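You operate a simulated robot arm through the tools that you are given. There is no shell and no other tool.

You are at the controls of a simulated two-armed robot. One attempt, no reset.

Task
Start the grey machine's drives, touch the holder down on the block, zero the read-out and wind back up.
Fine: pull the panel's stop out; one press each of its green ON and its ZERO button.

The check looks at the end state, three seconds after you hand in, the way a careful person would. Anything else that was tipped, shoved, dropped, spilled or broken makes it a failure.

Robot
Two 7-joint arms with two-finger parallel grippers on one trunk that stands fixed in place. Base frame: the origin is at the foot of the trunk, x ahead of it, y to its left, z up. Lengths are in m, angles in degrees, forces in N, time in s.
The left shoulder is at [0.11, 0.169, 1.425], the right one opposite. With the tool pointing down near the work surface each hand reaches from about 0.42 to 0.74 m from the base axis, measured 20 degrees to its own side. Payload 1.57 kg a hand.
Tool frame (each hand has its own): the origin (TCP) lies between the finger pads and is the grasp point; the fingertips stand 0.03 m ahead of it; z points along the fingers, y is the line along which they close. Largest opening 0.08 m; finger width 0.017, thickness 0.012; the body of the gripper, 0.04 by 0.082 m, starts 0.08 m behind the TCP.
Orientation is that of the tool frame in the base frame, as [roll, pitch, yaw] about the fixed x, y, z axes, in that order (R = Rz(yaw) Ry(pitch) Rx(roll)). With the fingers straight down and closing along the base's y, the tool's x points along the base's -x, its y along +y and its z along -z.

Tools
- The arms move only by the tool arm_command. It takes "left_plan", "right_plan" or both (then of equal length, played together; a hand with none holds still); each is a list of rows, each a list of 7 numbers: the shift along the tool's x, y, z in m, then the turn, a rotation vector about the tool's x, y, z in degrees, then the opening, from 0 (shut) to 1 (fully open). In form: [[x, y, z, rx, ry, rz, fingers], ...]. A call has 1 to 20 rows; each row shifts and turns the commanded pose from where the row before left it, along the tool's axes as they then stand. A row lasts 0.2 s, in which the tool goes at most 0.05 m and 8.6 degrees; a call with a longer step from one row to the next is refused whole, and so is a gripper value outside its range. A pose out of reach is approached as far as the arm can. The call stops where the force on the tool passes 50 N (or 10 N more than at its start, if that is more) or the arm is blocked; 0.2 s more then pass. The fingers move at their own pace (about 0.072 m/s each) and stop on an object; they squeeze with about 42 N. The grip force told is the motor's: it shows also when the fingers shut on nothing. Time passes only in rows, and 0.2 s behind the last, so rows that do not move let the fingers close. The reply holds the time, the measured pose of the TCP, the force on the tool along the base axes, the opening and the grip force, in the units named above and with some noise, with the torque about the TCP (base axes, N m) and any sound that the robot's microphone picked up, and new pictures: "pictures" is both (left out), scene, wrist or none (wrist: the cameras of the hands that moved).
- Cameras (640 x 400 px; columns grow to the right, rows downward): "scene" is now at [0.1205, 0.0588, 1.5981]; the picture's right is [0.85, -0.53, -0.00], its down [-0.44, -0.71, -0.54] and it looks along [0.29, 0.46, -0.84] (base axes); focal length 214 px, centre (320, 200). "left" rides on the left gripper at [0.072, 0.007, -0.122] in its tool frame; the picture's right is [-0.09, 1.00, 0.00], its down [-0.84, -0.08, -0.54] and it looks along [-0.54, -0.05, 0.84] (tool axes); focal length 238 px, centre (320, 200). "right" rides on the right gripper at [0.072, -0.007, -0.122] in its tool frame; the picture's right is [0.09, 1.00, 0.00], its down [-0.84, 0.08, -0.54] and it looks along [-0.54, 0.05, 0.84] (tool axes); focal length 238 px, centre (320, 200). There is no depth. A picture from a camera that has moved, and an enlarged one, comes with that camera's place and axes in the base frame and with its lens.
- raise_lower(by): slides the trunk up (or, below 0, down) by that many m; the arms and the scene camera ride with it, the base frame stays. It gives what a move gives, with no picture.
- aim_head(pan, tilt): turns the head with the scene camera to pan (to the left, within 86 degrees either way) and tilt (down, from -29 to 69), counted from straight ahead of the robot. It gives what a move gives, and a new picture of the scene camera.
- enlarge(camera, box): a new picture of the part [left, top, right, bottom] of that camera's present view, enlarged. No time passes.
- finish_job(): hands the job in; it is judged then, once.

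Nothing tells you positions but the pictures and the camera data. Unless the task says otherwise, let go and move clear before handing in.

The tools are called after "Request:" as name(argument=value, ...) on one line, values as JSON. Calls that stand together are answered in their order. arm_command: Moves the arms, as the interface text tells. Its arguments: {"type":"object","properties":{"left_plan":{"type":"array","items":{"type":"array","items":{"type":"number"}}},"right_plan":{"type":"array","items":{"type":"array","items":{"type":"number"}}},"pictures":{"type":"string","enum":["both","scene","wrist","none"]}},"required":[]} The other tools are called the same way: raise_lower (by) slides the trunk up or down; aim_head (pan, tilt) turns the head that bears the scene camera; enlarge (camera, box) takes an enlarged picture of a part of a camera's view; finish_job () hands the job in.

At the start:

```text
clock: 0.0
left_tool_pos: [0.6489, 0.2947, 1.1708]
left_tool_rot: [180.0, 0.0, -180.0]
left_wrist_force: [0.1, -0.2, -0.3]
left_wrist_torque: [0.01, 0.02, 0.01]
left_finger_gap: 0.0798
left_grip_force: 0.0
right_tool_pos: [0.6846, -0.192, 1.141]
right_tool_rot: [-180.0, -0.1, 180.0]
right_wrist_force: [0.2, 0.5, 0.6]
right_wrist_torque: [0.01, 0.03, 0.0]
right_finger_gap: 0.0802
right_grip_force: 0.1
trunk travel left (down, up): [-0.739, 0.151]
head pan, tilt: [58.0, 57.0]
```

scene: 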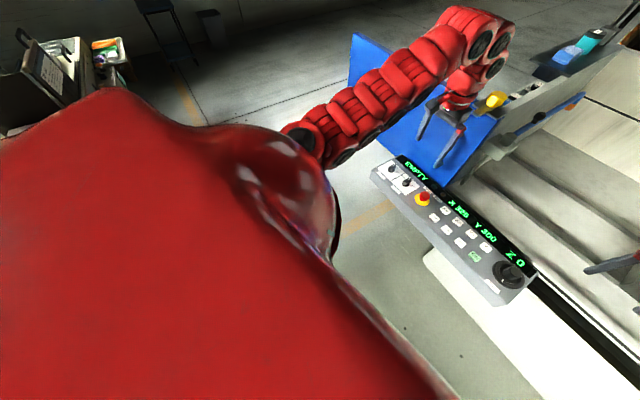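
right: 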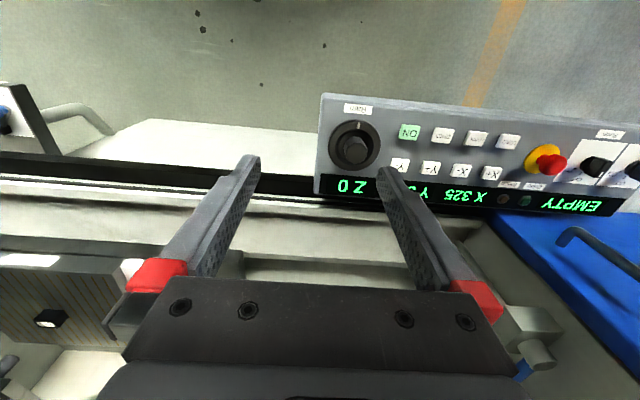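
left: 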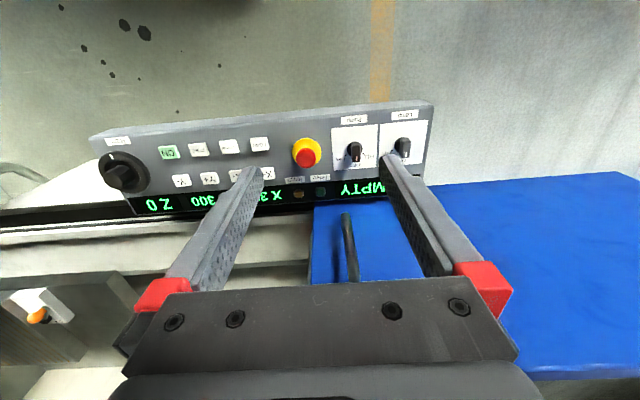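

I see a grey CNC-like machine with a control panel (knobs, red/yellow stop, green ON, buttons, wheel) and a display. First I look closer at the panel and around the machine.

Request:
enlarge(camera="left", box=[80, 80, 440, 230])

Request:
enlarge(camera="right", box=[310, 80, 640, 230])

Request:
enlarge(camera="scene", box=[360, 140, 560, 310])

Request:
aim_head(pan=0, tilt=35)

```text
1.78 times, centred on (260, 155) of left
camera zoom: at [0.5766, 0.2998, 1.2934], right [0.09, 1.0, 0.0], down [0.84, -0.08, 0.54], along [0.54, -0.05, -0.84], focal length 424 px, centre (427, 280)
```

zoom: 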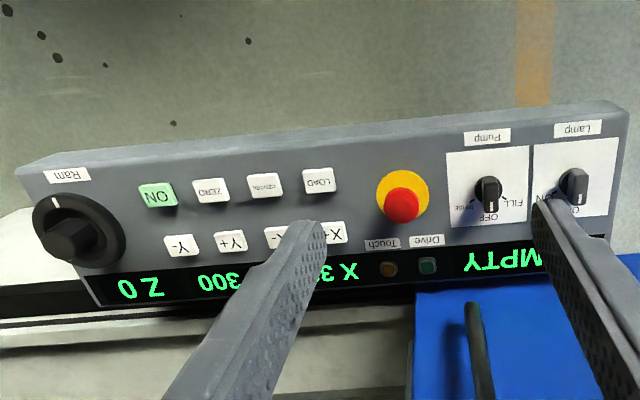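

```text
1.94 times, centred on (475, 155) of right
camera zoom: at [0.6143, -0.199, 1.264], right [-0.09, 1.0, 0.0], down [0.84, 0.08, 0.54], along [0.54, 0.05, -0.84], focal length 462 px, centre (19, 287)
```

zoom: 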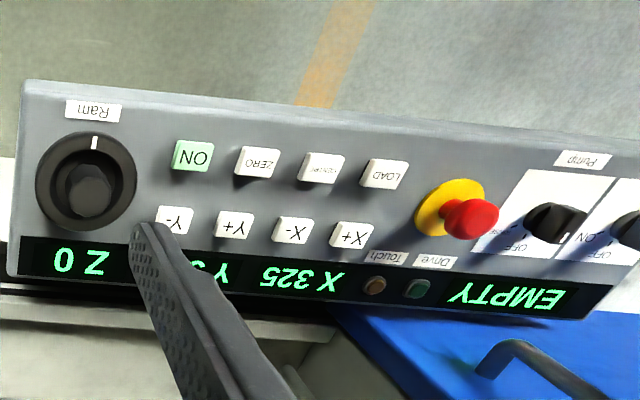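

```text
2.35 times, centred on (460, 225) of scene
camera zoom: at [0.1205, 0.0588, 1.5981], right [0.85, -0.53, 0.0], down [-0.44, -0.71, -0.54], along [0.29, 0.46, -0.84], focal length 505 px, centre (-9, 141)
```

zoom: 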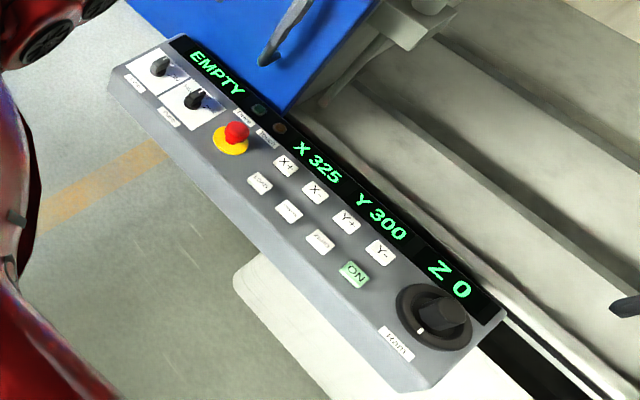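

```text
clock: 1.3
left_tool_pos: [0.6483, 0.2935, 1.1712]
left_tool_rot: [180.0, 0.0, 180.0]
left_wrist_force: [0.4, 0.1, -0.5]
left_wrist_torque: [-0.02, -0.01, 0.03]
left_finger_gap: 0.0797
left_grip_force: 0.0
right_tool_pos: [0.6851, -0.1936, 1.1408]
right_tool_rot: [180.0, 0.0, -179.9]
right_wrist_force: [1.0, 0.5, -0.7]
right_wrist_torque: [0.02, -0.01, 0.0]
right_finger_gap: 0.08
right_grip_force: 0.0
trunk travel left (down, up): [-0.739, 0.151]
head pan, tilt: [0.0, 35.0]
camera scene: at [0.1715, -0.0004, 1.6288], right [0.0, -1.0, 0.0], down [-0.57, 0.0, -0.82], along [0.82, 0.0, -0.57], focal length 214 px, centre (320, 200)
```

scene: 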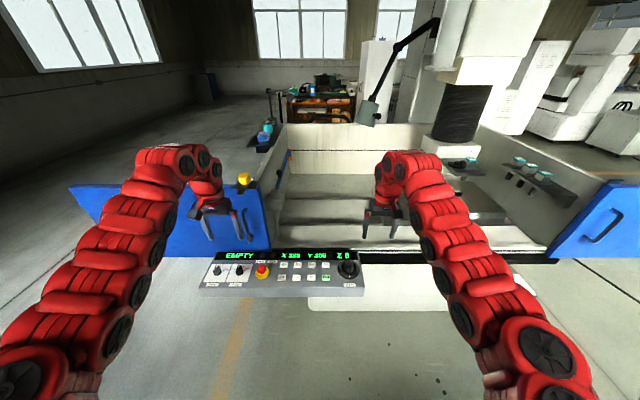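

The machine looks like a die-sinking EDM: a tank with a ram at the right-rear. I look closer at the ram, holder and block.

Request:
enlarge(camera="scene", box=[380, 20, 620, 260])

Request:
enlarge(camera="scene", box=[190, 100, 400, 310])

Request:
aim_head(pan=-30, tilt=25)

```text
1.67 times, centred on (500, 140) of scene
camera zoom: at [0.1715, -0.0004, 1.6288], right [0.0, -1.0, 0.0], down [-0.57, 0.0, -0.82], along [0.82, 0.0, -0.57], focal length 358 px, centre (20, 300)
```

zoom: 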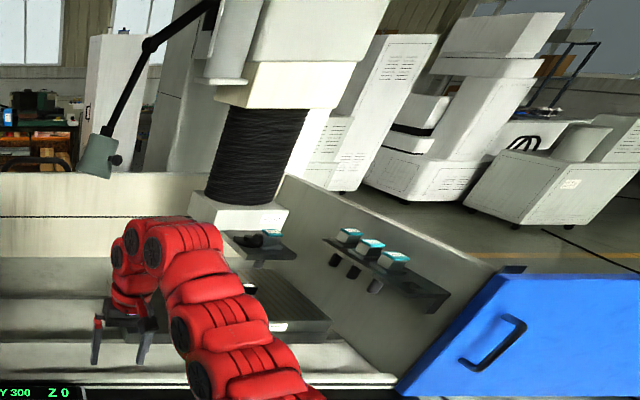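

```text
1.90 times, centred on (295, 205) of scene
camera zoom: at [0.1715, -0.0004, 1.6288], right [0.0, -1.0, 0.0], down [-0.57, 0.0, -0.82], along [0.82, 0.0, -0.57], focal length 408 px, centre (368, 190)
```

zoom: 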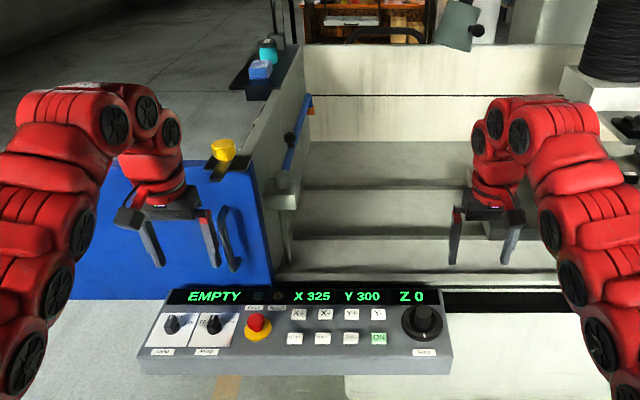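

```text
clock: 2.2
left_tool_pos: [0.6477, 0.2932, 1.1732]
left_tool_rot: [-180.0, 0.1, 180.0]
left_wrist_force: [-0.3, 0.0, -1.2]
left_wrist_torque: [-0.03, -0.02, -0.01]
left_finger_gap: 0.08
left_grip_force: 0.1
right_tool_pos: [0.685, -0.1933, 1.1411]
right_tool_rot: [180.0, 0.0, -179.9]
right_wrist_force: [-0.1, 0.0, -0.1]
right_wrist_torque: [0.0, 0.01, -0.01]
right_finger_gap: 0.0801
right_grip_force: 0.0
trunk travel left (down, up): [-0.739, 0.151]
head pan, tilt: [-30.0, 25.0]
camera scene: at [0.1633, -0.0465, 1.6445], right [-0.5, -0.87, 0.0], down [-0.37, 0.21, -0.91], along [0.79, -0.45, -0.42], focal length 214 px, centre (320, 200)
```

scene: 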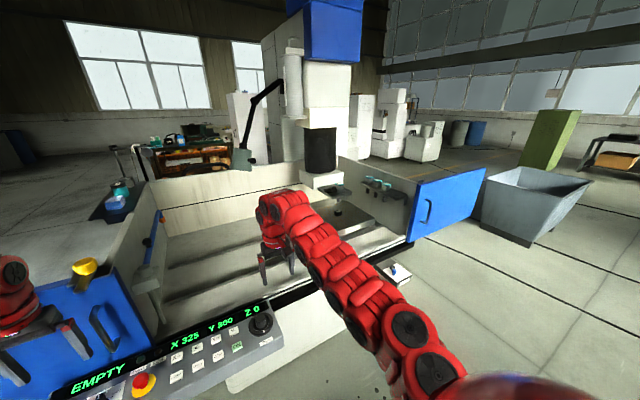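

Request:
enlarge(camera="scene", box=[250, 140, 410, 240])

Request:
arm_command(right_plan=[[0.04, 0, 0, 0, 0, 0, 1], [0.04, 0, 0, 0, 0, 0, 1], [0, -0.04, 0, 0, 0, 0, 1], [0, -0.04, 0, 0, 0, 0, 1], [0, -0.03, 0, 0, 0, 0, 1]])

```text
4.00 times, centred on (330, 190) of scene
camera zoom: at [0.1633, -0.0465, 1.6445], right [-0.5, -0.87, 0.0], down [-0.37, 0.21, -0.91], along [0.79, -0.45, -0.42], focal length 858 px, centre (280, 240)
```

zoom: 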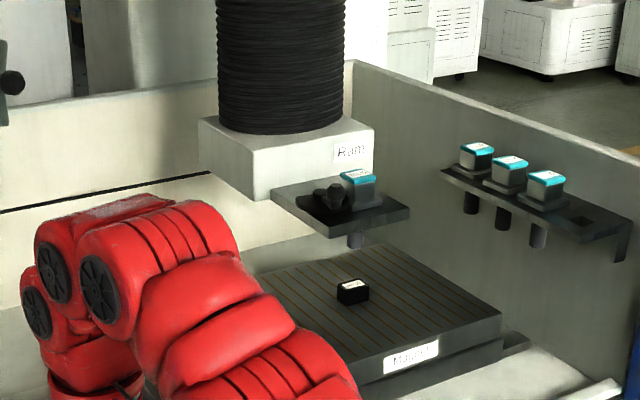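

```text
clock: 3.4
left_tool_pos: [0.6486, 0.2929, 1.1703]
left_tool_rot: [-180.0, 0.1, -180.0]
left_wrist_force: [0.5, 0.0, 0.2]
left_wrist_torque: [0.0, -0.02, 0.0]
left_finger_gap: 0.0798
left_grip_force: 0.0
right_tool_pos: [0.626, -0.3046, 1.1459]
right_tool_rot: [180.0, 0.0, -179.9]
right_wrist_force: [0.7, -0.8, 0.1]
right_wrist_torque: [-0.02, 0.02, 0.02]
right_finger_gap: 0.0799
right_grip_force: 0.0
right hand out of reach, approached as far as the arm can: row 2
trunk travel left (down, up): [-0.739, 0.151]
head pan, tilt: [-30.0, 25.0]
camera scene: at [0.1636, -0.0468, 1.6445], right [-0.5, -0.87, 0.0], down [-0.37, 0.21, -0.91], along [0.78, -0.45, -0.42], focal length 214 px, centre (320, 200)
camera right: at [0.5555, -0.3108, 1.2697], right [-0.09, 1.0, 0.0], down [0.84, 0.08, 0.54], along [0.54, 0.05, -0.84], focal length 238 px, centre (320, 200)
```

scene: 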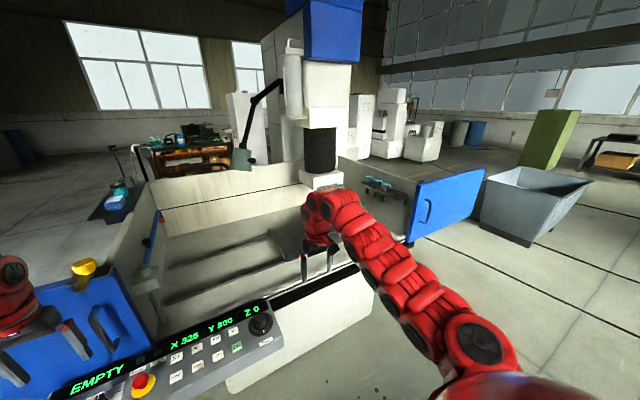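
right: 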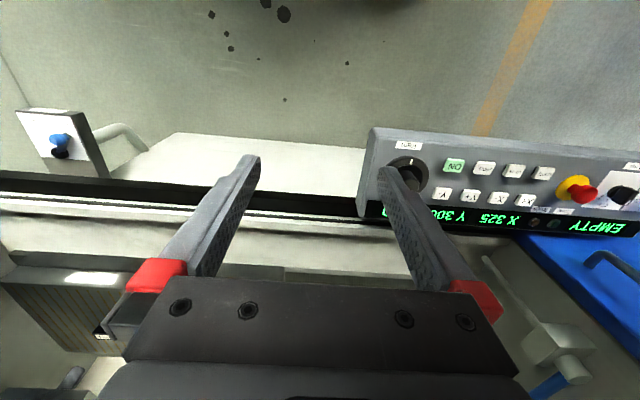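

The holder appears clamped under the ram, above a small block on the "Magnet" table, with a Ram wheel on the panel. I move the right arm back so I can check the holder/block alignment from two heights, and lower the trunk a bit.

Request:
arm_command(right_plan=[[0, 0.04, 0, 0, 0, 0, 1], [-0.03, 0.04, 0, 0, 0, 0, 1], [0, 0.04, 0, 0, 0, 0, 1], [0, 0.04, 0, 0, 0, 0, 1], [0, 0.04, 0, 0, 0, 0, 1]], pictures="wrist")

Request:
enlarge(camera="scene", box=[270, 150, 430, 250])

Request:
raise_lower(by=-0.15)

Request:
enlarge(camera="scene", box=[270, 100, 430, 200])

Request:
enlarge(camera="scene", box=[0, 0, 640, 400])

```text
clock: 4.6
left_tool_pos: [0.6481, 0.2944, 1.1704]
left_tool_rot: [-180.0, -0.1, -180.0]
left_wrist_force: [0.5, -0.4, 0.0]
left_wrist_torque: [-0.02, 0.01, -0.02]
left_finger_gap: 0.0799
left_grip_force: 0.0
right_tool_pos: [0.6557, -0.1012, 1.1487]
right_tool_rot: [-179.9, 0.0, 179.9]
right_wrist_force: [0.1, 0.4, -0.9]
right_wrist_torque: [-0.02, 0.02, 0.05]
right_finger_gap: 0.0798
right_grip_force: 0.1
trunk travel left (down, up): [-0.739, 0.151]
head pan, tilt: [-30.0, 25.0]
camera right: at [0.5847, -0.1077, 1.2704], right [-0.09, 1.0, 0.0], down [0.84, 0.08, 0.54], along [0.54, 0.05, -0.84], focal length 238 px, centre (320, 200)
```

right: 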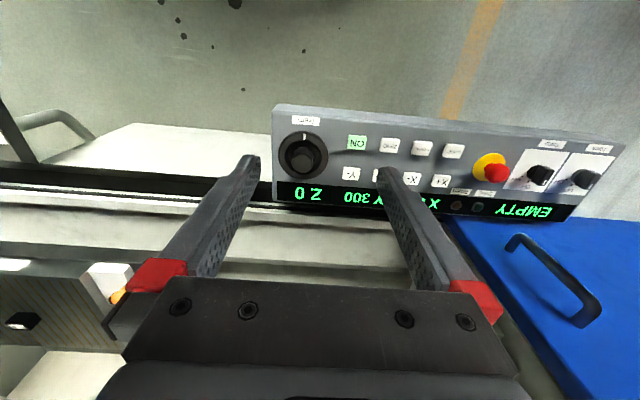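

```text
4.00 times, centred on (350, 200) of scene
camera zoom: at [0.1645, -0.0447, 1.6444], right [-0.5, -0.87, 0.0], down [-0.37, 0.21, -0.91], along [0.78, -0.45, -0.42], focal length 858 px, centre (200, 200)
```

zoom: 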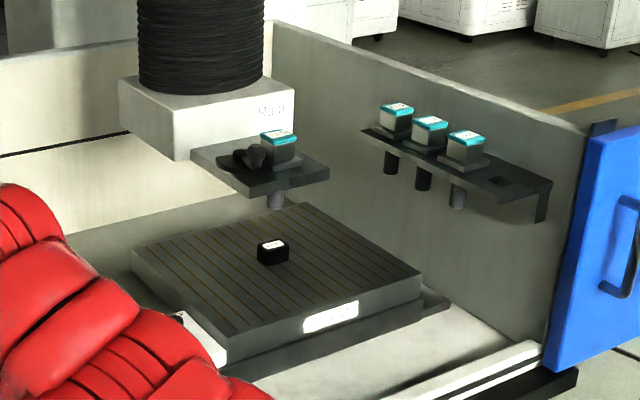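

```text
clock: 6.4
left_tool_pos: [0.6466, 0.2938, 1.0212]
left_tool_rot: [180.0, 0.0, -179.9]
left_wrist_force: [-0.5, 1.3, 0.0]
left_wrist_torque: [0.02, -0.02, -0.02]
left_finger_gap: 0.0802
left_grip_force: 0.1
right_tool_pos: [0.6547, -0.1028, 0.9984]
right_tool_rot: [-180.0, -0.1, -179.9]
right_wrist_force: [0.3, -0.1, -0.2]
right_wrist_torque: [-0.01, -0.02, -0.01]
right_finger_gap: 0.08
right_grip_force: 0.0
trunk travel left (down, up): [-0.589, 0.301]
head pan, tilt: [-30.0, 25.0]
```

```text
4.00 times, centred on (350, 150) of scene
camera zoom: at [0.1629, -0.0466, 1.4946], right [-0.5, -0.87, 0.0], down [-0.37, 0.21, -0.91], along [0.79, -0.45, -0.42], focal length 858 px, centre (200, 400)
```

zoom: 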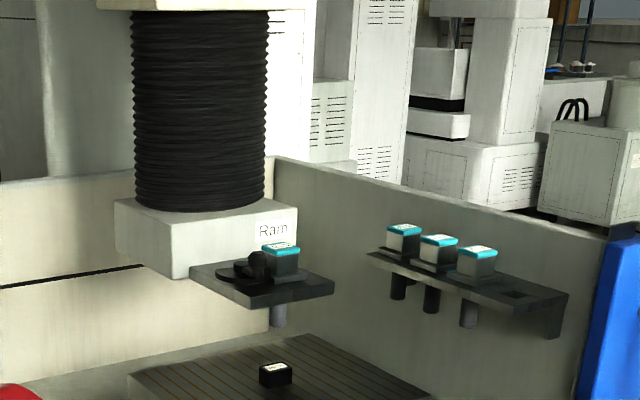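

```text
1.00 times, centred on (320, 200) of scene (not enlarged: the box is as wide or as high as the picture)
camera zoom: at [0.1629, -0.0466, 1.4946], right [-0.5, -0.87, 0.0], down [-0.37, 0.21, -0.91], along [0.79, -0.45, -0.42], focal length 214 px, centre (320, 200)
```

zoom: 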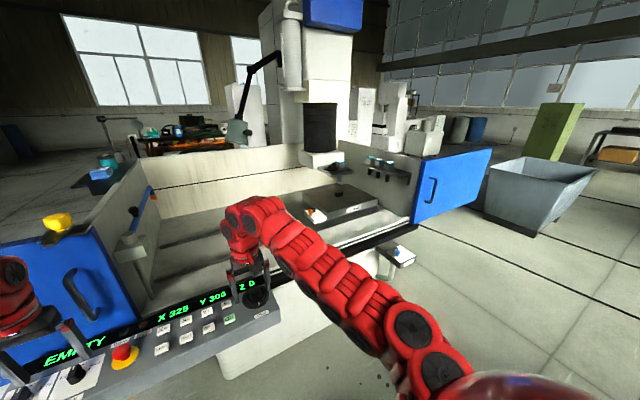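

Request:
enlarge(camera="scene", box=[310, 140, 374, 200])

Request:
enlarge(camera="scene", box=[380, 230, 430, 280])

Request:
aim_head(pan=0, tilt=50)

Request:
enlarge(camera="left", box=[0, 0, 640, 400])

Request:
enlarge(camera="right", box=[0, 0, 640, 400])

```text
6.67 times, centred on (342, 170) of scene
camera zoom: at [0.1629, -0.0466, 1.4946], right [-0.5, -0.87, 0.0], down [-0.37, 0.21, -0.91], along [0.79, -0.45, -0.42], focal length 1430 px, centre (173, 400)
```

zoom: 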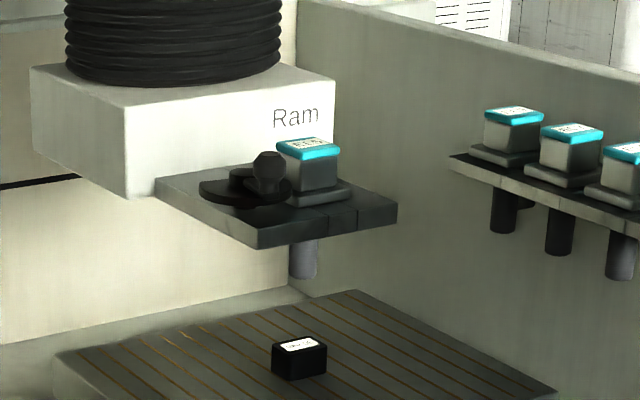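

```text
8.00 times, centred on (405, 255) of scene
camera zoom: at [0.1629, -0.0466, 1.4946], right [-0.5, -0.87, 0.0], down [-0.37, 0.21, -0.91], along [0.79, -0.45, -0.42], focal length 1716 px, centre (-360, -240)
```

zoom: 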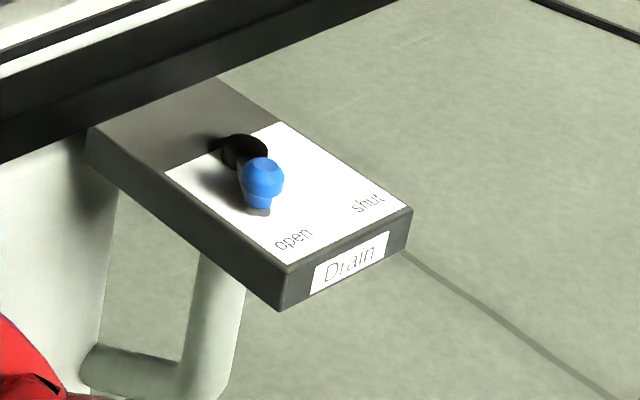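

```text
clock: 7.3
left_tool_pos: [0.6483, 0.294, 1.0218]
left_tool_rot: [180.0, -0.1, -179.9]
left_wrist_force: [-0.2, 0.4, 0.8]
left_wrist_torque: [0.02, 0.03, -0.01]
left_finger_gap: 0.0802
left_grip_force: 0.1
right_tool_pos: [0.6539, -0.104, 0.9991]
right_tool_rot: [180.0, 0.0, -179.9]
right_wrist_force: [0.2, -0.1, -0.1]
right_wrist_torque: [-0.03, 0.0, 0.01]
right_finger_gap: 0.0801
right_grip_force: 0.1
trunk travel left (down, up): [-0.589, 0.301]
head pan, tilt: [0.0, 50.0]
camera scene: at [0.1604, -0.0006, 1.4571], right [0.0, -1.0, 0.0], down [-0.77, 0.0, -0.64], along [0.64, 0.0, -0.77], focal length 214 px, centre (320, 200)
```

scene: 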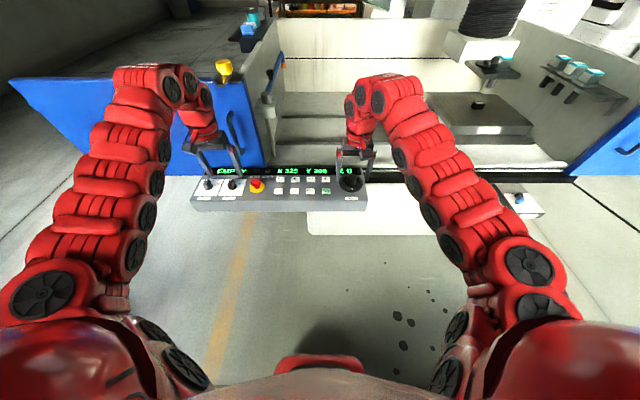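

```text
1.00 times, centred on (320, 200) of left (not enlarged: the box is as wide or as high as the picture)
camera zoom: at [0.5765, 0.2998, 1.1434], right [0.09, 1.0, 0.0], down [0.84, -0.08, 0.54], along [0.54, -0.05, -0.84], focal length 238 px, centre (320, 200)
```

zoom: 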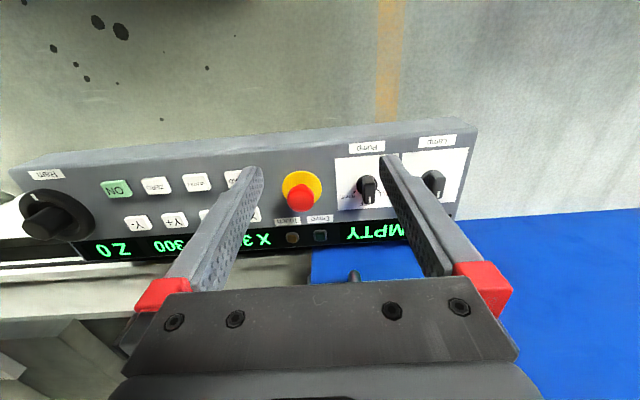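

```text
1.00 times, centred on (320, 200) of right (not enlarged: the box is as wide or as high as the picture)
camera zoom: at [0.5837, -0.1095, 1.1207], right [-0.09, 1.0, 0.0], down [0.84, 0.08, 0.54], along [0.54, 0.05, -0.84], focal length 238 px, centre (320, 200)
```

zoom: 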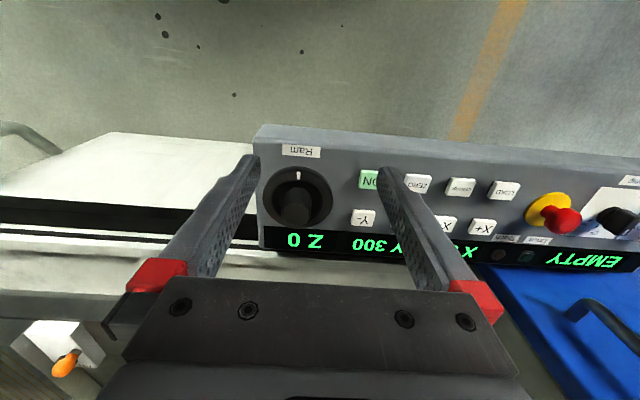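

Holder sits in the ram plate above a block on the magnet; the stop is near (0.761, 0.254, 0.85), ON near (0.728, -0.026, 0.84). I lower the trunk further and bring the left hand above the stop.

Request:
raise_lower(by=-0.08)

Request:
arm_command(left_plan=[[-0.04, -0.01, 0, 0, 0, 0, 1], [-0.04, -0.015, 0, 0, 0, 0, 1], [-0.033, -0.015, 0, 0, 0, 0, 1], [0, 0, 0, 0, 0, 0, 1]])

Request:
enlarge(camera="left", box=[160, 100, 480, 300])

```text
clock: 8.5
left_tool_pos: [0.6469, 0.2924, 0.9409]
left_tool_rot: [-180.0, 0.0, 179.9]
left_wrist_force: [-1.3, 0.1, 0.9]
left_wrist_torque: [0.01, 0.0, 0.04]
left_finger_gap: 0.0799
left_grip_force: 0.0
right_tool_pos: [0.6541, -0.1033, 0.9176]
right_tool_rot: [-180.0, 0.0, -179.9]
right_wrist_force: [0.5, 0.0, -0.1]
right_wrist_torque: [-0.03, 0.02, 0.0]
right_finger_gap: 0.0798
right_grip_force: 0.0
trunk travel left (down, up): [-0.509, 0.381]
head pan, tilt: [0.0, 50.0]
```

```text
clock: 9.5
left_tool_pos: [0.7055, 0.2739, 0.9387]
left_tool_rot: [179.9, -0.1, -179.9]
left_wrist_force: [-0.6, 0.6, 0.5]
left_wrist_torque: [0.01, 0.02, 0.02]
left_finger_gap: 0.0801
left_grip_force: 0.1
left hand out of reach, approached as far as the arm can: row 2, 3
right_tool_pos: [0.6538, -0.1038, 0.9166]
right_tool_rot: [-180.0, 0.0, -180.0]
right_wrist_force: [-0.3, -0.1, 0.5]
right_wrist_torque: [-0.01, -0.03, 0.0]
right_finger_gap: 0.0799
right_grip_force: 0.0
trunk travel left (down, up): [-0.509, 0.381]
head pan, tilt: [0.0, 50.0]
camera scene: at [0.1607, -0.0006, 1.377], right [0.0, -1.0, 0.0], down [-0.77, 0.0, -0.64], along [0.64, 0.0, -0.77], focal length 214 px, centre (320, 200)
camera left: at [0.6345, 0.2796, 1.0615], right [0.09, 1.0, 0.0], down [0.84, -0.08, 0.54], along [0.54, -0.05, -0.84], focal length 238 px, centre (320, 200)
```

scene: 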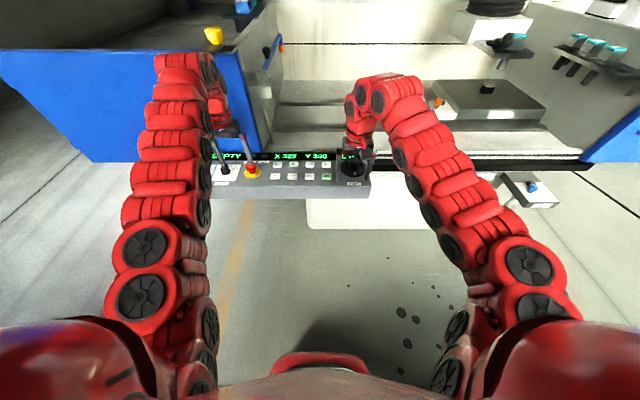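
left: 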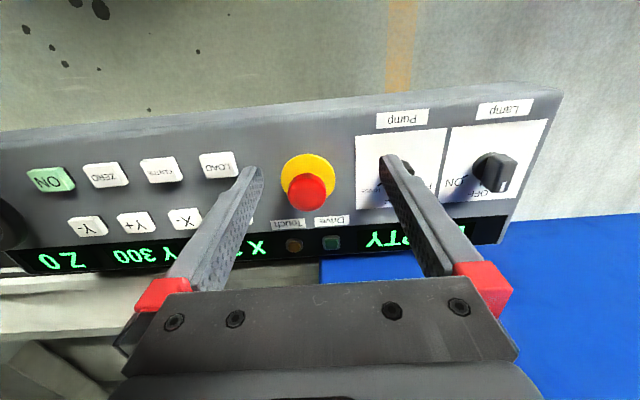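

```text
2.00 times, centred on (320, 200) of left
camera zoom: at [0.6345, 0.2796, 1.0615], right [0.09, 1.0, 0.0], down [0.84, -0.08, 0.54], along [0.54, -0.05, -0.84], focal length 477 px, centre (320, 200)
```

zoom: 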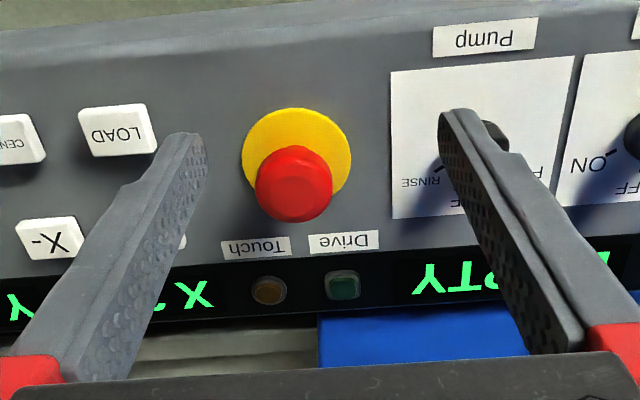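

The stop is out of straight-down reach (max x about 0.705 here), so I tilt the left hand so its fingers point forward-down and extend again.

Request:
arm_command(left_plan=[[0, -0.005, 0, 0, -7.5, 0, 1], [0, -0.005, 0, 0, -7.5, 0, 1], [0, -0.005, 0, 0, -7.5, 0, 1], [0, -0.004, 0, 0, -7.5, 0, 1], [0, 0, 0, 0, 0, 0, 1]])

Request:
enlarge(camera="left", box=[160, 100, 480, 300])

```text
clock: 10.7
left_tool_pos: [0.7072, 0.2562, 0.94]
left_tool_rot: [-179.9, 30.1, -179.9]
left_wrist_force: [0.9, 0.6, -0.3]
left_wrist_torque: [0.01, 0.0, -0.01]
left_finger_gap: 0.08
left_grip_force: 0.1
right_tool_pos: [0.6538, -0.1031, 0.9183]
right_tool_rot: [179.9, 0.1, 180.0]
right_wrist_force: [0.5, -0.2, -0.7]
right_wrist_torque: [-0.02, -0.01, -0.01]
right_finger_gap: 0.0803
right_grip_force: 0.0
trunk travel left (down, up): [-0.509, 0.381]
head pan, tilt: [0.0, 50.0]
camera scene: at [0.1598, 0.0007, 1.3772], right [0.0, -1.0, 0.0], down [-0.77, 0.0, -0.64], along [0.64, 0.0, -0.77], focal length 214 px, centre (320, 200)
camera left: at [0.5842, 0.262, 1.0087], right [0.08, 1.0, 0.04], down [0.45, -0.08, 0.89], along [0.89, -0.05, -0.46], focal length 238 px, centre (320, 200)
```

scene: 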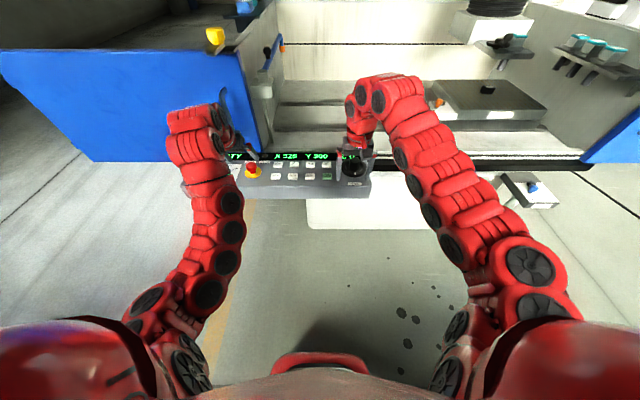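
left: 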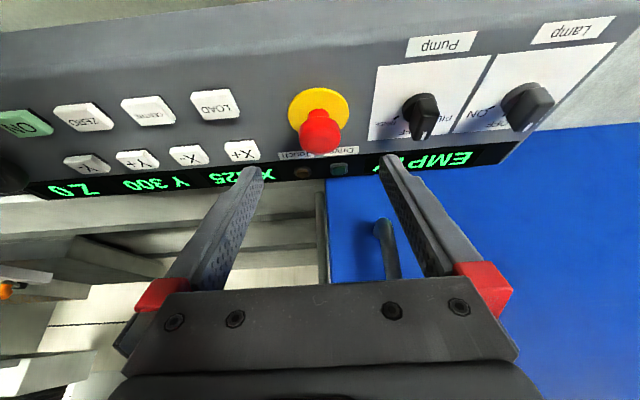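

```text
2.00 times, centred on (320, 200) of left
camera zoom: at [0.5842, 0.262, 1.0087], right [0.08, 1.0, 0.04], down [0.45, -0.08, 0.89], along [0.89, -0.05, -0.46], focal length 477 px, centre (320, 200)
```

zoom: 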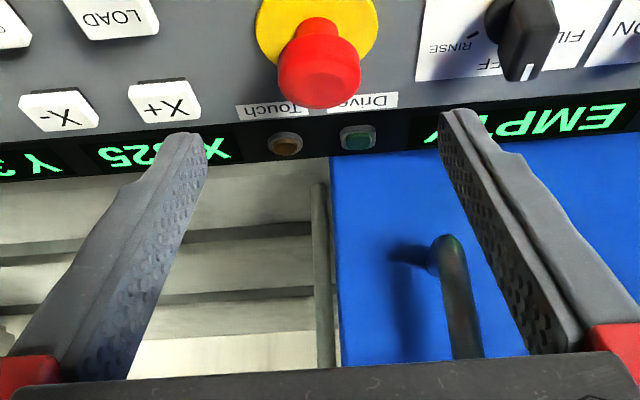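

Request:
arm_command(left_plan=[[0, 0, 0.025, 0, 0, 0, 1], [0, 0, 0.025, 0, 0, 0, 1], [0, 0, 0, 0, 0, 0, 1]])

Request:
enlarge(camera="left", box=[160, 60, 480, 260])

Request:
enlarge(camera="scene", box=[180, 110, 400, 230])

```text
clock: 11.5
left_tool_pos: [0.7294, 0.255, 0.8965]
left_tool_rot: [-180.0, 30.0, 180.0]
left_wrist_force: [-0.1, 0.2, 0.4]
left_wrist_torque: [-0.03, 0.01, 0.04]
left_finger_gap: 0.0801
left_grip_force: 0.2
right_tool_pos: [0.6544, -0.1025, 0.9179]
right_tool_rot: [-179.9, 0.0, -179.9]
right_wrist_force: [-0.5, -0.7, 0.2]
right_wrist_torque: [-0.04, 0.0, 0.0]
right_finger_gap: 0.08
right_grip_force: 0.0
trunk travel left (down, up): [-0.509, 0.381]
head pan, tilt: [0.0, 50.0]
camera scene: at [0.1601, -0.0004, 1.3771], right [0.0, -1.0, 0.0], down [-0.77, 0.0, -0.64], along [0.64, 0.0, -0.77], focal length 214 px, centre (320, 200)
camera left: at [0.6074, 0.261, 0.9666], right [0.08, 1.0, 0.05], down [0.45, -0.08, 0.89], along [0.89, -0.05, -0.46], focal length 238 px, centre (320, 200)
```

scene: 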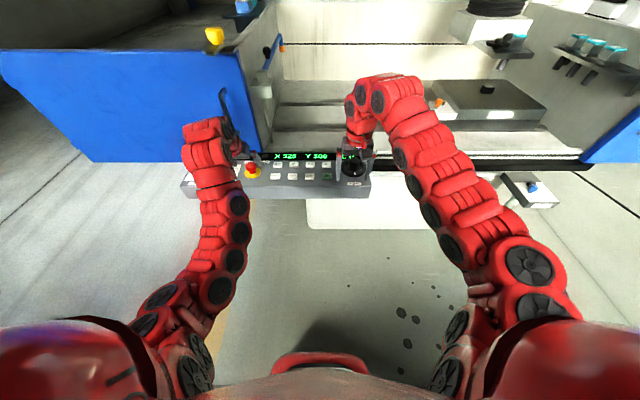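
left: 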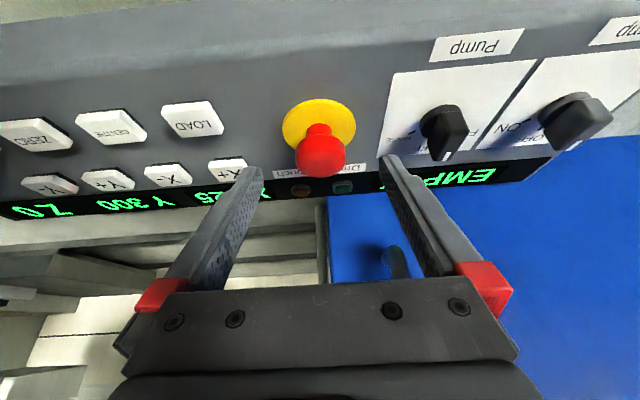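

```text
2.00 times, centred on (320, 160) of left
camera zoom: at [0.6074, 0.261, 0.9666], right [0.08, 1.0, 0.05], down [0.45, -0.08, 0.89], along [0.89, -0.05, -0.46], focal length 477 px, centre (320, 280)
```

zoom: 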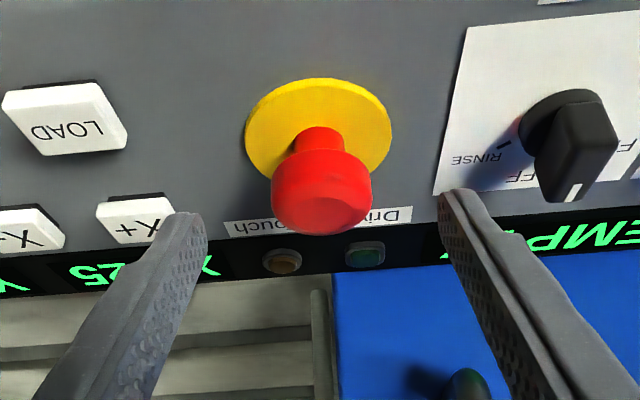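

```text
2.91 times, centred on (290, 170) of scene
camera zoom: at [0.1601, -0.0004, 1.3771], right [0.0, -1.0, 0.0], down [-0.77, 0.0, -0.64], along [0.64, 0.0, -0.77], focal length 624 px, centre (407, 287)
```

zoom: 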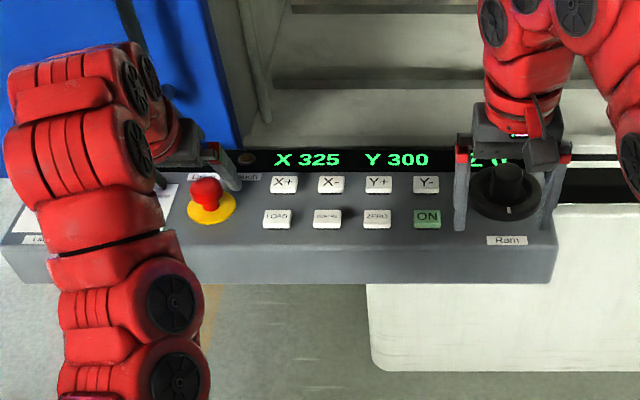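

The fingers straddle the stop; I go 0.028 m further along the tool, close on the cap and check.

Request:
arm_command(left_plan=[[0, 0, 0.014, 0, 0, 0, 1], [0, 0, 0.014, 0, 0, 0, 1], [0, 0, 0, 0, 0, 0, 1], [0, 0, 0, 0, 0, 0, 0.3], [0, 0, 0, 0, 0, 0, 0.3], [0, 0, 0, 0, 0, 0, 0.3], [0, 0, 0, 0, 0, 0, 0.3]])

Request:
enlarge(camera="left", box=[160, 60, 480, 260])

```text
clock: 13.1
left_tool_pos: [0.7436, 0.2548, 0.8728]
left_tool_rot: [-180.0, 30.0, -179.8]
left_wrist_force: [0.8, 1.3, -0.4]
left_wrist_torque: [0.03, -0.16, 0.04]
left_finger_gap: 0.038
left_grip_force: 44.3
right_tool_pos: [0.6541, -0.1034, 0.9182]
right_tool_rot: [-180.0, 0.0, 179.9]
right_wrist_force: [-1.1, -0.5, 0.8]
right_wrist_torque: [0.0, -0.01, -0.01]
right_finger_gap: 0.0799
right_grip_force: 0.0
trunk travel left (down, up): [-0.509, 0.381]
head pan, tilt: [0.0, 50.0]
camera scene: at [0.1606, -0.0003, 1.377], right [0.0, -1.0, 0.0], down [-0.77, 0.0, -0.64], along [0.64, 0.0, -0.77], focal length 214 px, centre (320, 200)
camera left: at [0.6216, 0.2612, 0.9423], right [0.08, 1.0, 0.05], down [0.45, -0.08, 0.89], along [0.89, -0.05, -0.46], focal length 238 px, centre (320, 200)
```

scene: 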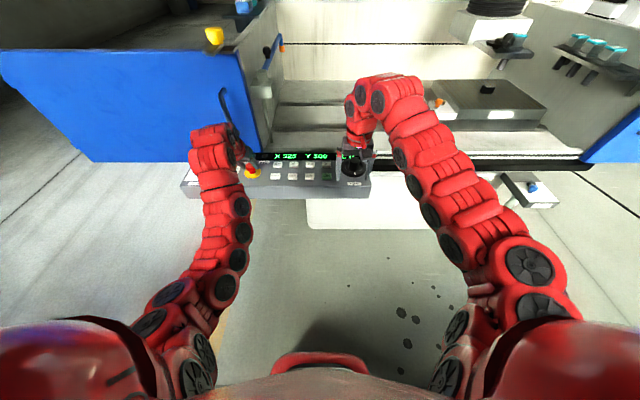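
left: 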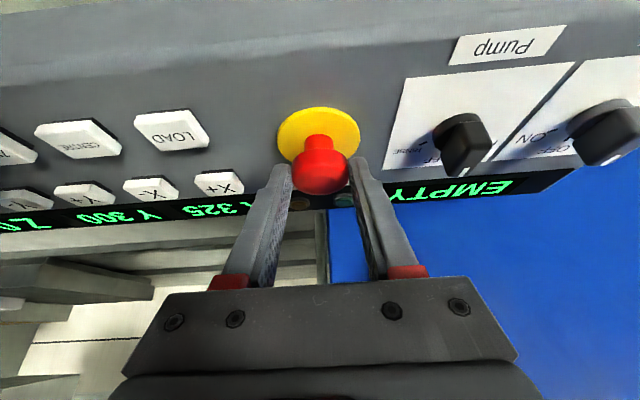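

```text
2.00 times, centred on (320, 160) of left
camera zoom: at [0.6216, 0.2612, 0.9423], right [0.08, 1.0, 0.05], down [0.45, -0.08, 0.89], along [0.89, -0.05, -0.46], focal length 477 px, centre (320, 280)
```

zoom: 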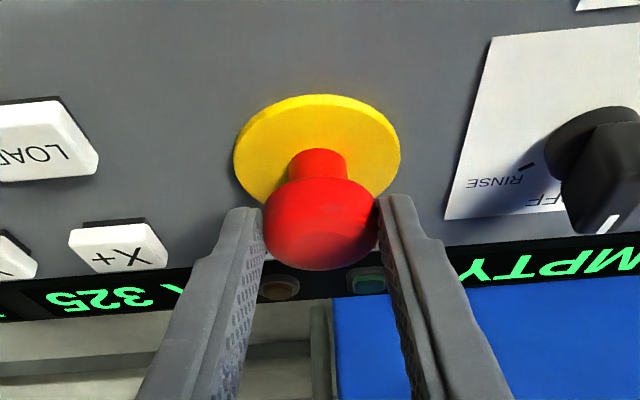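

Cap gripped (38 mm). Now pull straight up in small steps.

Request:
arm_command(left_plan=[[-0.0015, 0, -0.0026, 0, 0, 0, 0.3], [-0.0015, 0, -0.0026, 0, 0, 0, 0.3], [-0.0015, 0, -0.0026, 0, 0, 0, 0.3], [-0.0015, 0, -0.0026, 0, 0, 0, 0.3], [0, 0, 0, 0, 0, 0, 0.3]], pictures="wrist")

Request:
enlarge(camera="left", box=[160, 60, 480, 260])

```text
clock: 14.3
left_tool_pos: [0.7442, 0.255, 0.8807]
left_tool_rot: [-179.9, 29.6, -179.9]
left_wrist_force: [-2.8, -0.5, -15.7]
left_wrist_torque: [-0.02, 0.5, 0.0]
left_finger_gap: 0.0379
left_grip_force: 44.0
right_tool_pos: [0.6564, -0.1026, 0.9176]
right_tool_rot: [-180.0, -0.1, -180.0]
right_wrist_force: [-0.5, -0.3, 0.0]
right_wrist_torque: [0.01, -0.04, 0.01]
right_finger_gap: 0.08
right_grip_force: 0.0
trunk travel left (down, up): [-0.509, 0.381]
head pan, tilt: [0.0, 50.0]
camera left: at [0.6218, 0.2614, 0.9522], right [0.08, 1.0, 0.04], down [0.46, -0.08, 0.88], along [0.88, -0.05, -0.46], focal length 238 px, centre (320, 200)
```

left: 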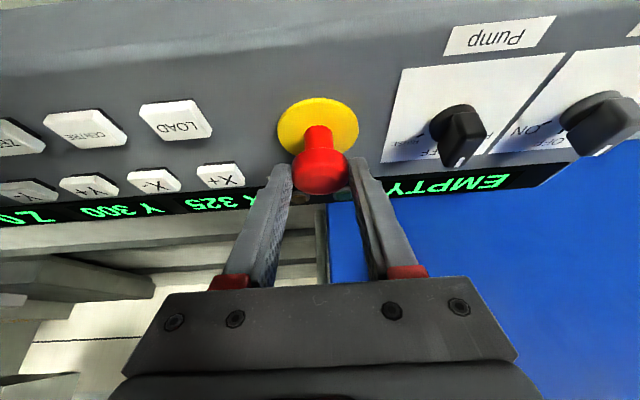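

```text
2.00 times, centred on (320, 160) of left
camera zoom: at [0.6218, 0.2614, 0.9522], right [0.08, 1.0, 0.04], down [0.46, -0.08, 0.88], along [0.88, -0.05, -0.46], focal length 477 px, centre (320, 280)
```

zoom: 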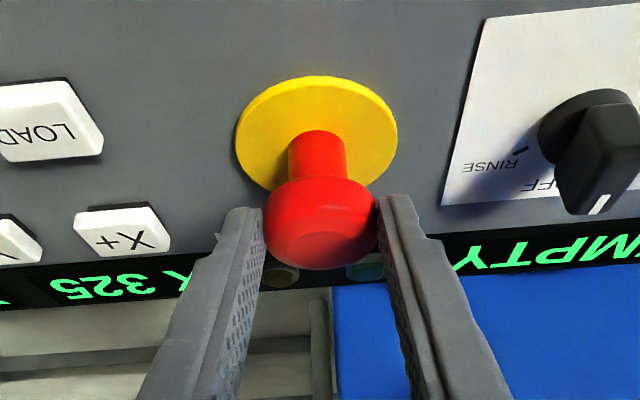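

The cap has come up ~8 mm with 16 N resistance. I pull a little more to see whether it latches.

Request:
arm_command(left_plan=[[-0.001, 0, -0.0017, 0, 0, 0, 0.3], [-0.001, 0, -0.0017, 0, 0, 0, 0.3], [0, 0, 0, 0, 0, 0, 0.3]], pictures="wrist")

Request:
enlarge(camera="left", box=[160, 60, 480, 260])

```text
clock: 15.1
left_tool_pos: [0.7446, 0.2556, 0.8899]
left_tool_rot: [180.0, 30.2, 180.0]
left_wrist_force: [1.8, -0.6, 2.1]
left_wrist_torque: [0.01, -0.44, -0.02]
left_finger_gap: 0.0355
left_grip_force: 33.6
right_tool_pos: [0.6542, -0.1041, 0.9176]
right_tool_rot: [179.9, 0.0, -180.0]
right_wrist_force: [-1.1, -0.9, -0.1]
right_wrist_torque: [0.03, -0.04, -0.02]
right_finger_gap: 0.0801
right_grip_force: 0.0
trunk travel left (down, up): [-0.509, 0.381]
head pan, tilt: [0.0, 50.0]
camera left: at [0.622, 0.2612, 0.9595], right [0.08, 1.0, 0.05], down [0.45, -0.08, 0.89], along [0.89, -0.05, -0.45], focal length 238 px, centre (320, 200)
```

left: 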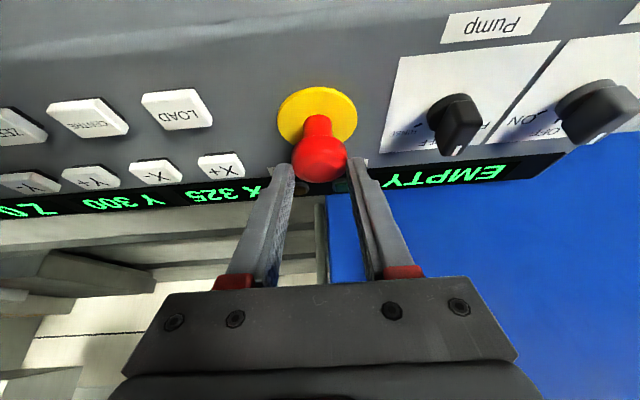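

```text
2.00 times, centred on (320, 160) of left
camera zoom: at [0.622, 0.2612, 0.9595], right [0.08, 1.0, 0.05], down [0.45, -0.08, 0.89], along [0.89, -0.05, -0.45], focal length 477 px, centre (320, 280)
```

zoom: 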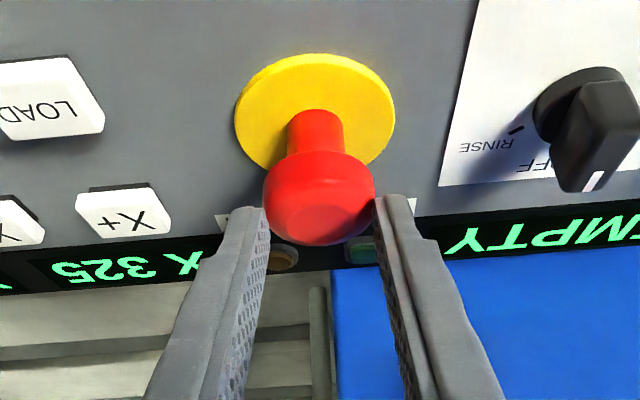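

The fingers slipped slightly at the end of travel, suggesting the stop reached its out position. I release, retreat and check whether it stays out.

Request:
arm_command(left_plan=[[0, 0, 0, 0, 0, 0, 1], [0, 0, 0, 0, 0, 0, 1], [0, 0, 0, 0, 0, 0, 1], [0, 0, -0.04, 0, 0, 0, 1], [0, 0, -0.04, 0, 0, 0, 1], [0, 0, 0, 0, 0, 0, 1]])

Request:
enlarge(camera="left", box=[160, 30, 480, 230])

Request:
enlarge(camera="scene", box=[180, 110, 400, 230])

```text
clock: 16.5
left_tool_pos: [0.7117, 0.2574, 0.9568]
left_tool_rot: [179.9, 30.0, -179.9]
left_wrist_force: [-0.1, -0.2, 0.3]
left_wrist_torque: [0.01, 0.03, -0.01]
left_finger_gap: 0.0799
left_grip_force: 0.0
left hand out of reach, approached as far as the arm can: row 5
right_tool_pos: [0.654, -0.1033, 0.9183]
right_tool_rot: [-180.0, -0.1, -179.9]
right_wrist_force: [0.3, 0.2, -0.1]
right_wrist_torque: [-0.01, 0.01, -0.02]
right_finger_gap: 0.0798
right_grip_force: 0.1
trunk travel left (down, up): [-0.509, 0.381]
head pan, tilt: [0.0, 50.0]
camera scene: at [0.1609, -0.0006, 1.377], right [0.0, -1.0, 0.0], down [-0.77, 0.0, -0.64], along [0.64, 0.0, -0.77], focal length 214 px, centre (320, 200)
camera left: at [0.5892, 0.2628, 1.0263], right [0.08, 1.0, 0.05], down [0.45, -0.08, 0.89], along [0.89, -0.05, -0.46], focal length 238 px, centre (320, 200)
```

scene: 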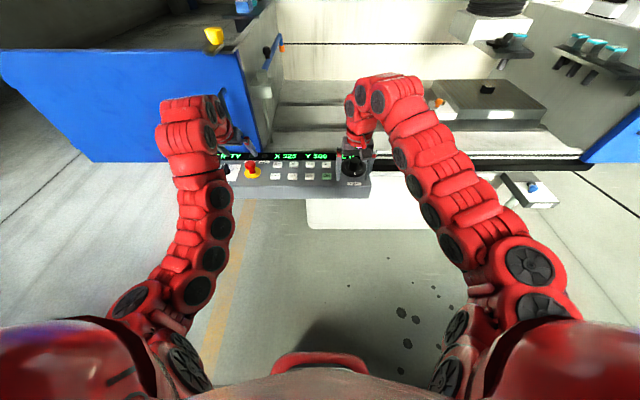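
left: 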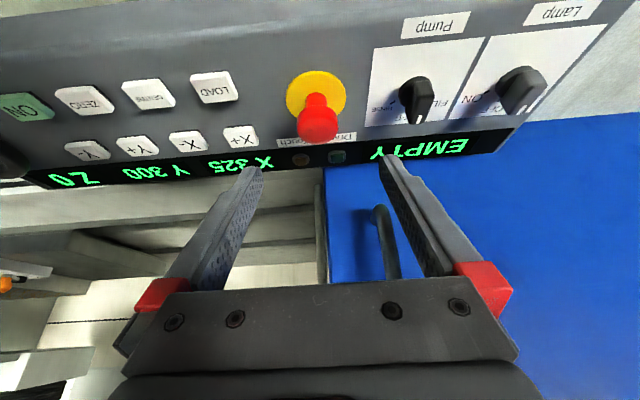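

```text
2.00 times, centred on (320, 130) of left
camera zoom: at [0.5892, 0.2628, 1.0263], right [0.08, 1.0, 0.05], down [0.45, -0.08, 0.89], along [0.89, -0.05, -0.46], focal length 477 px, centre (320, 340)
```

zoom: 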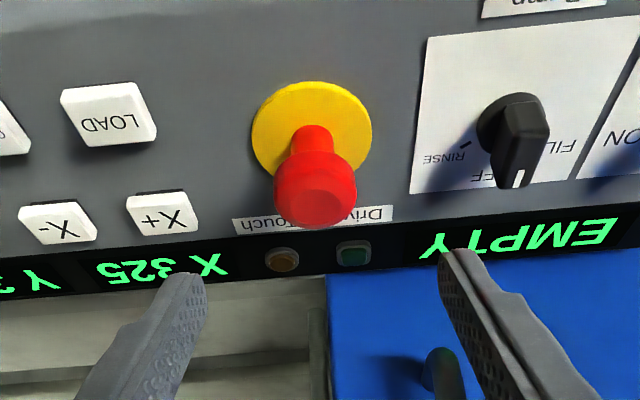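

```text
2.91 times, centred on (290, 170) of scene
camera zoom: at [0.1609, -0.0006, 1.377], right [0.0, -1.0, 0.0], down [-0.77, 0.0, -0.64], along [0.64, 0.0, -0.77], focal length 624 px, centre (407, 287)
```

zoom: 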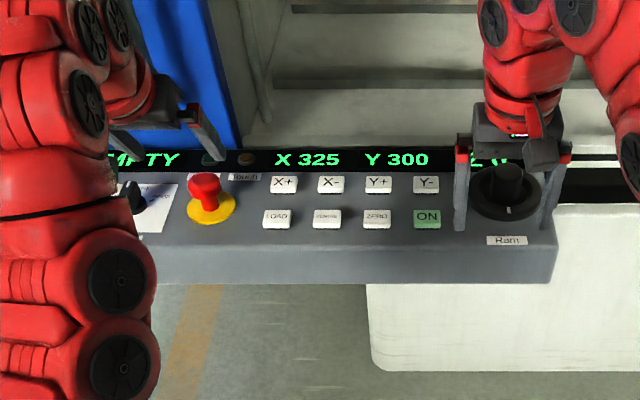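

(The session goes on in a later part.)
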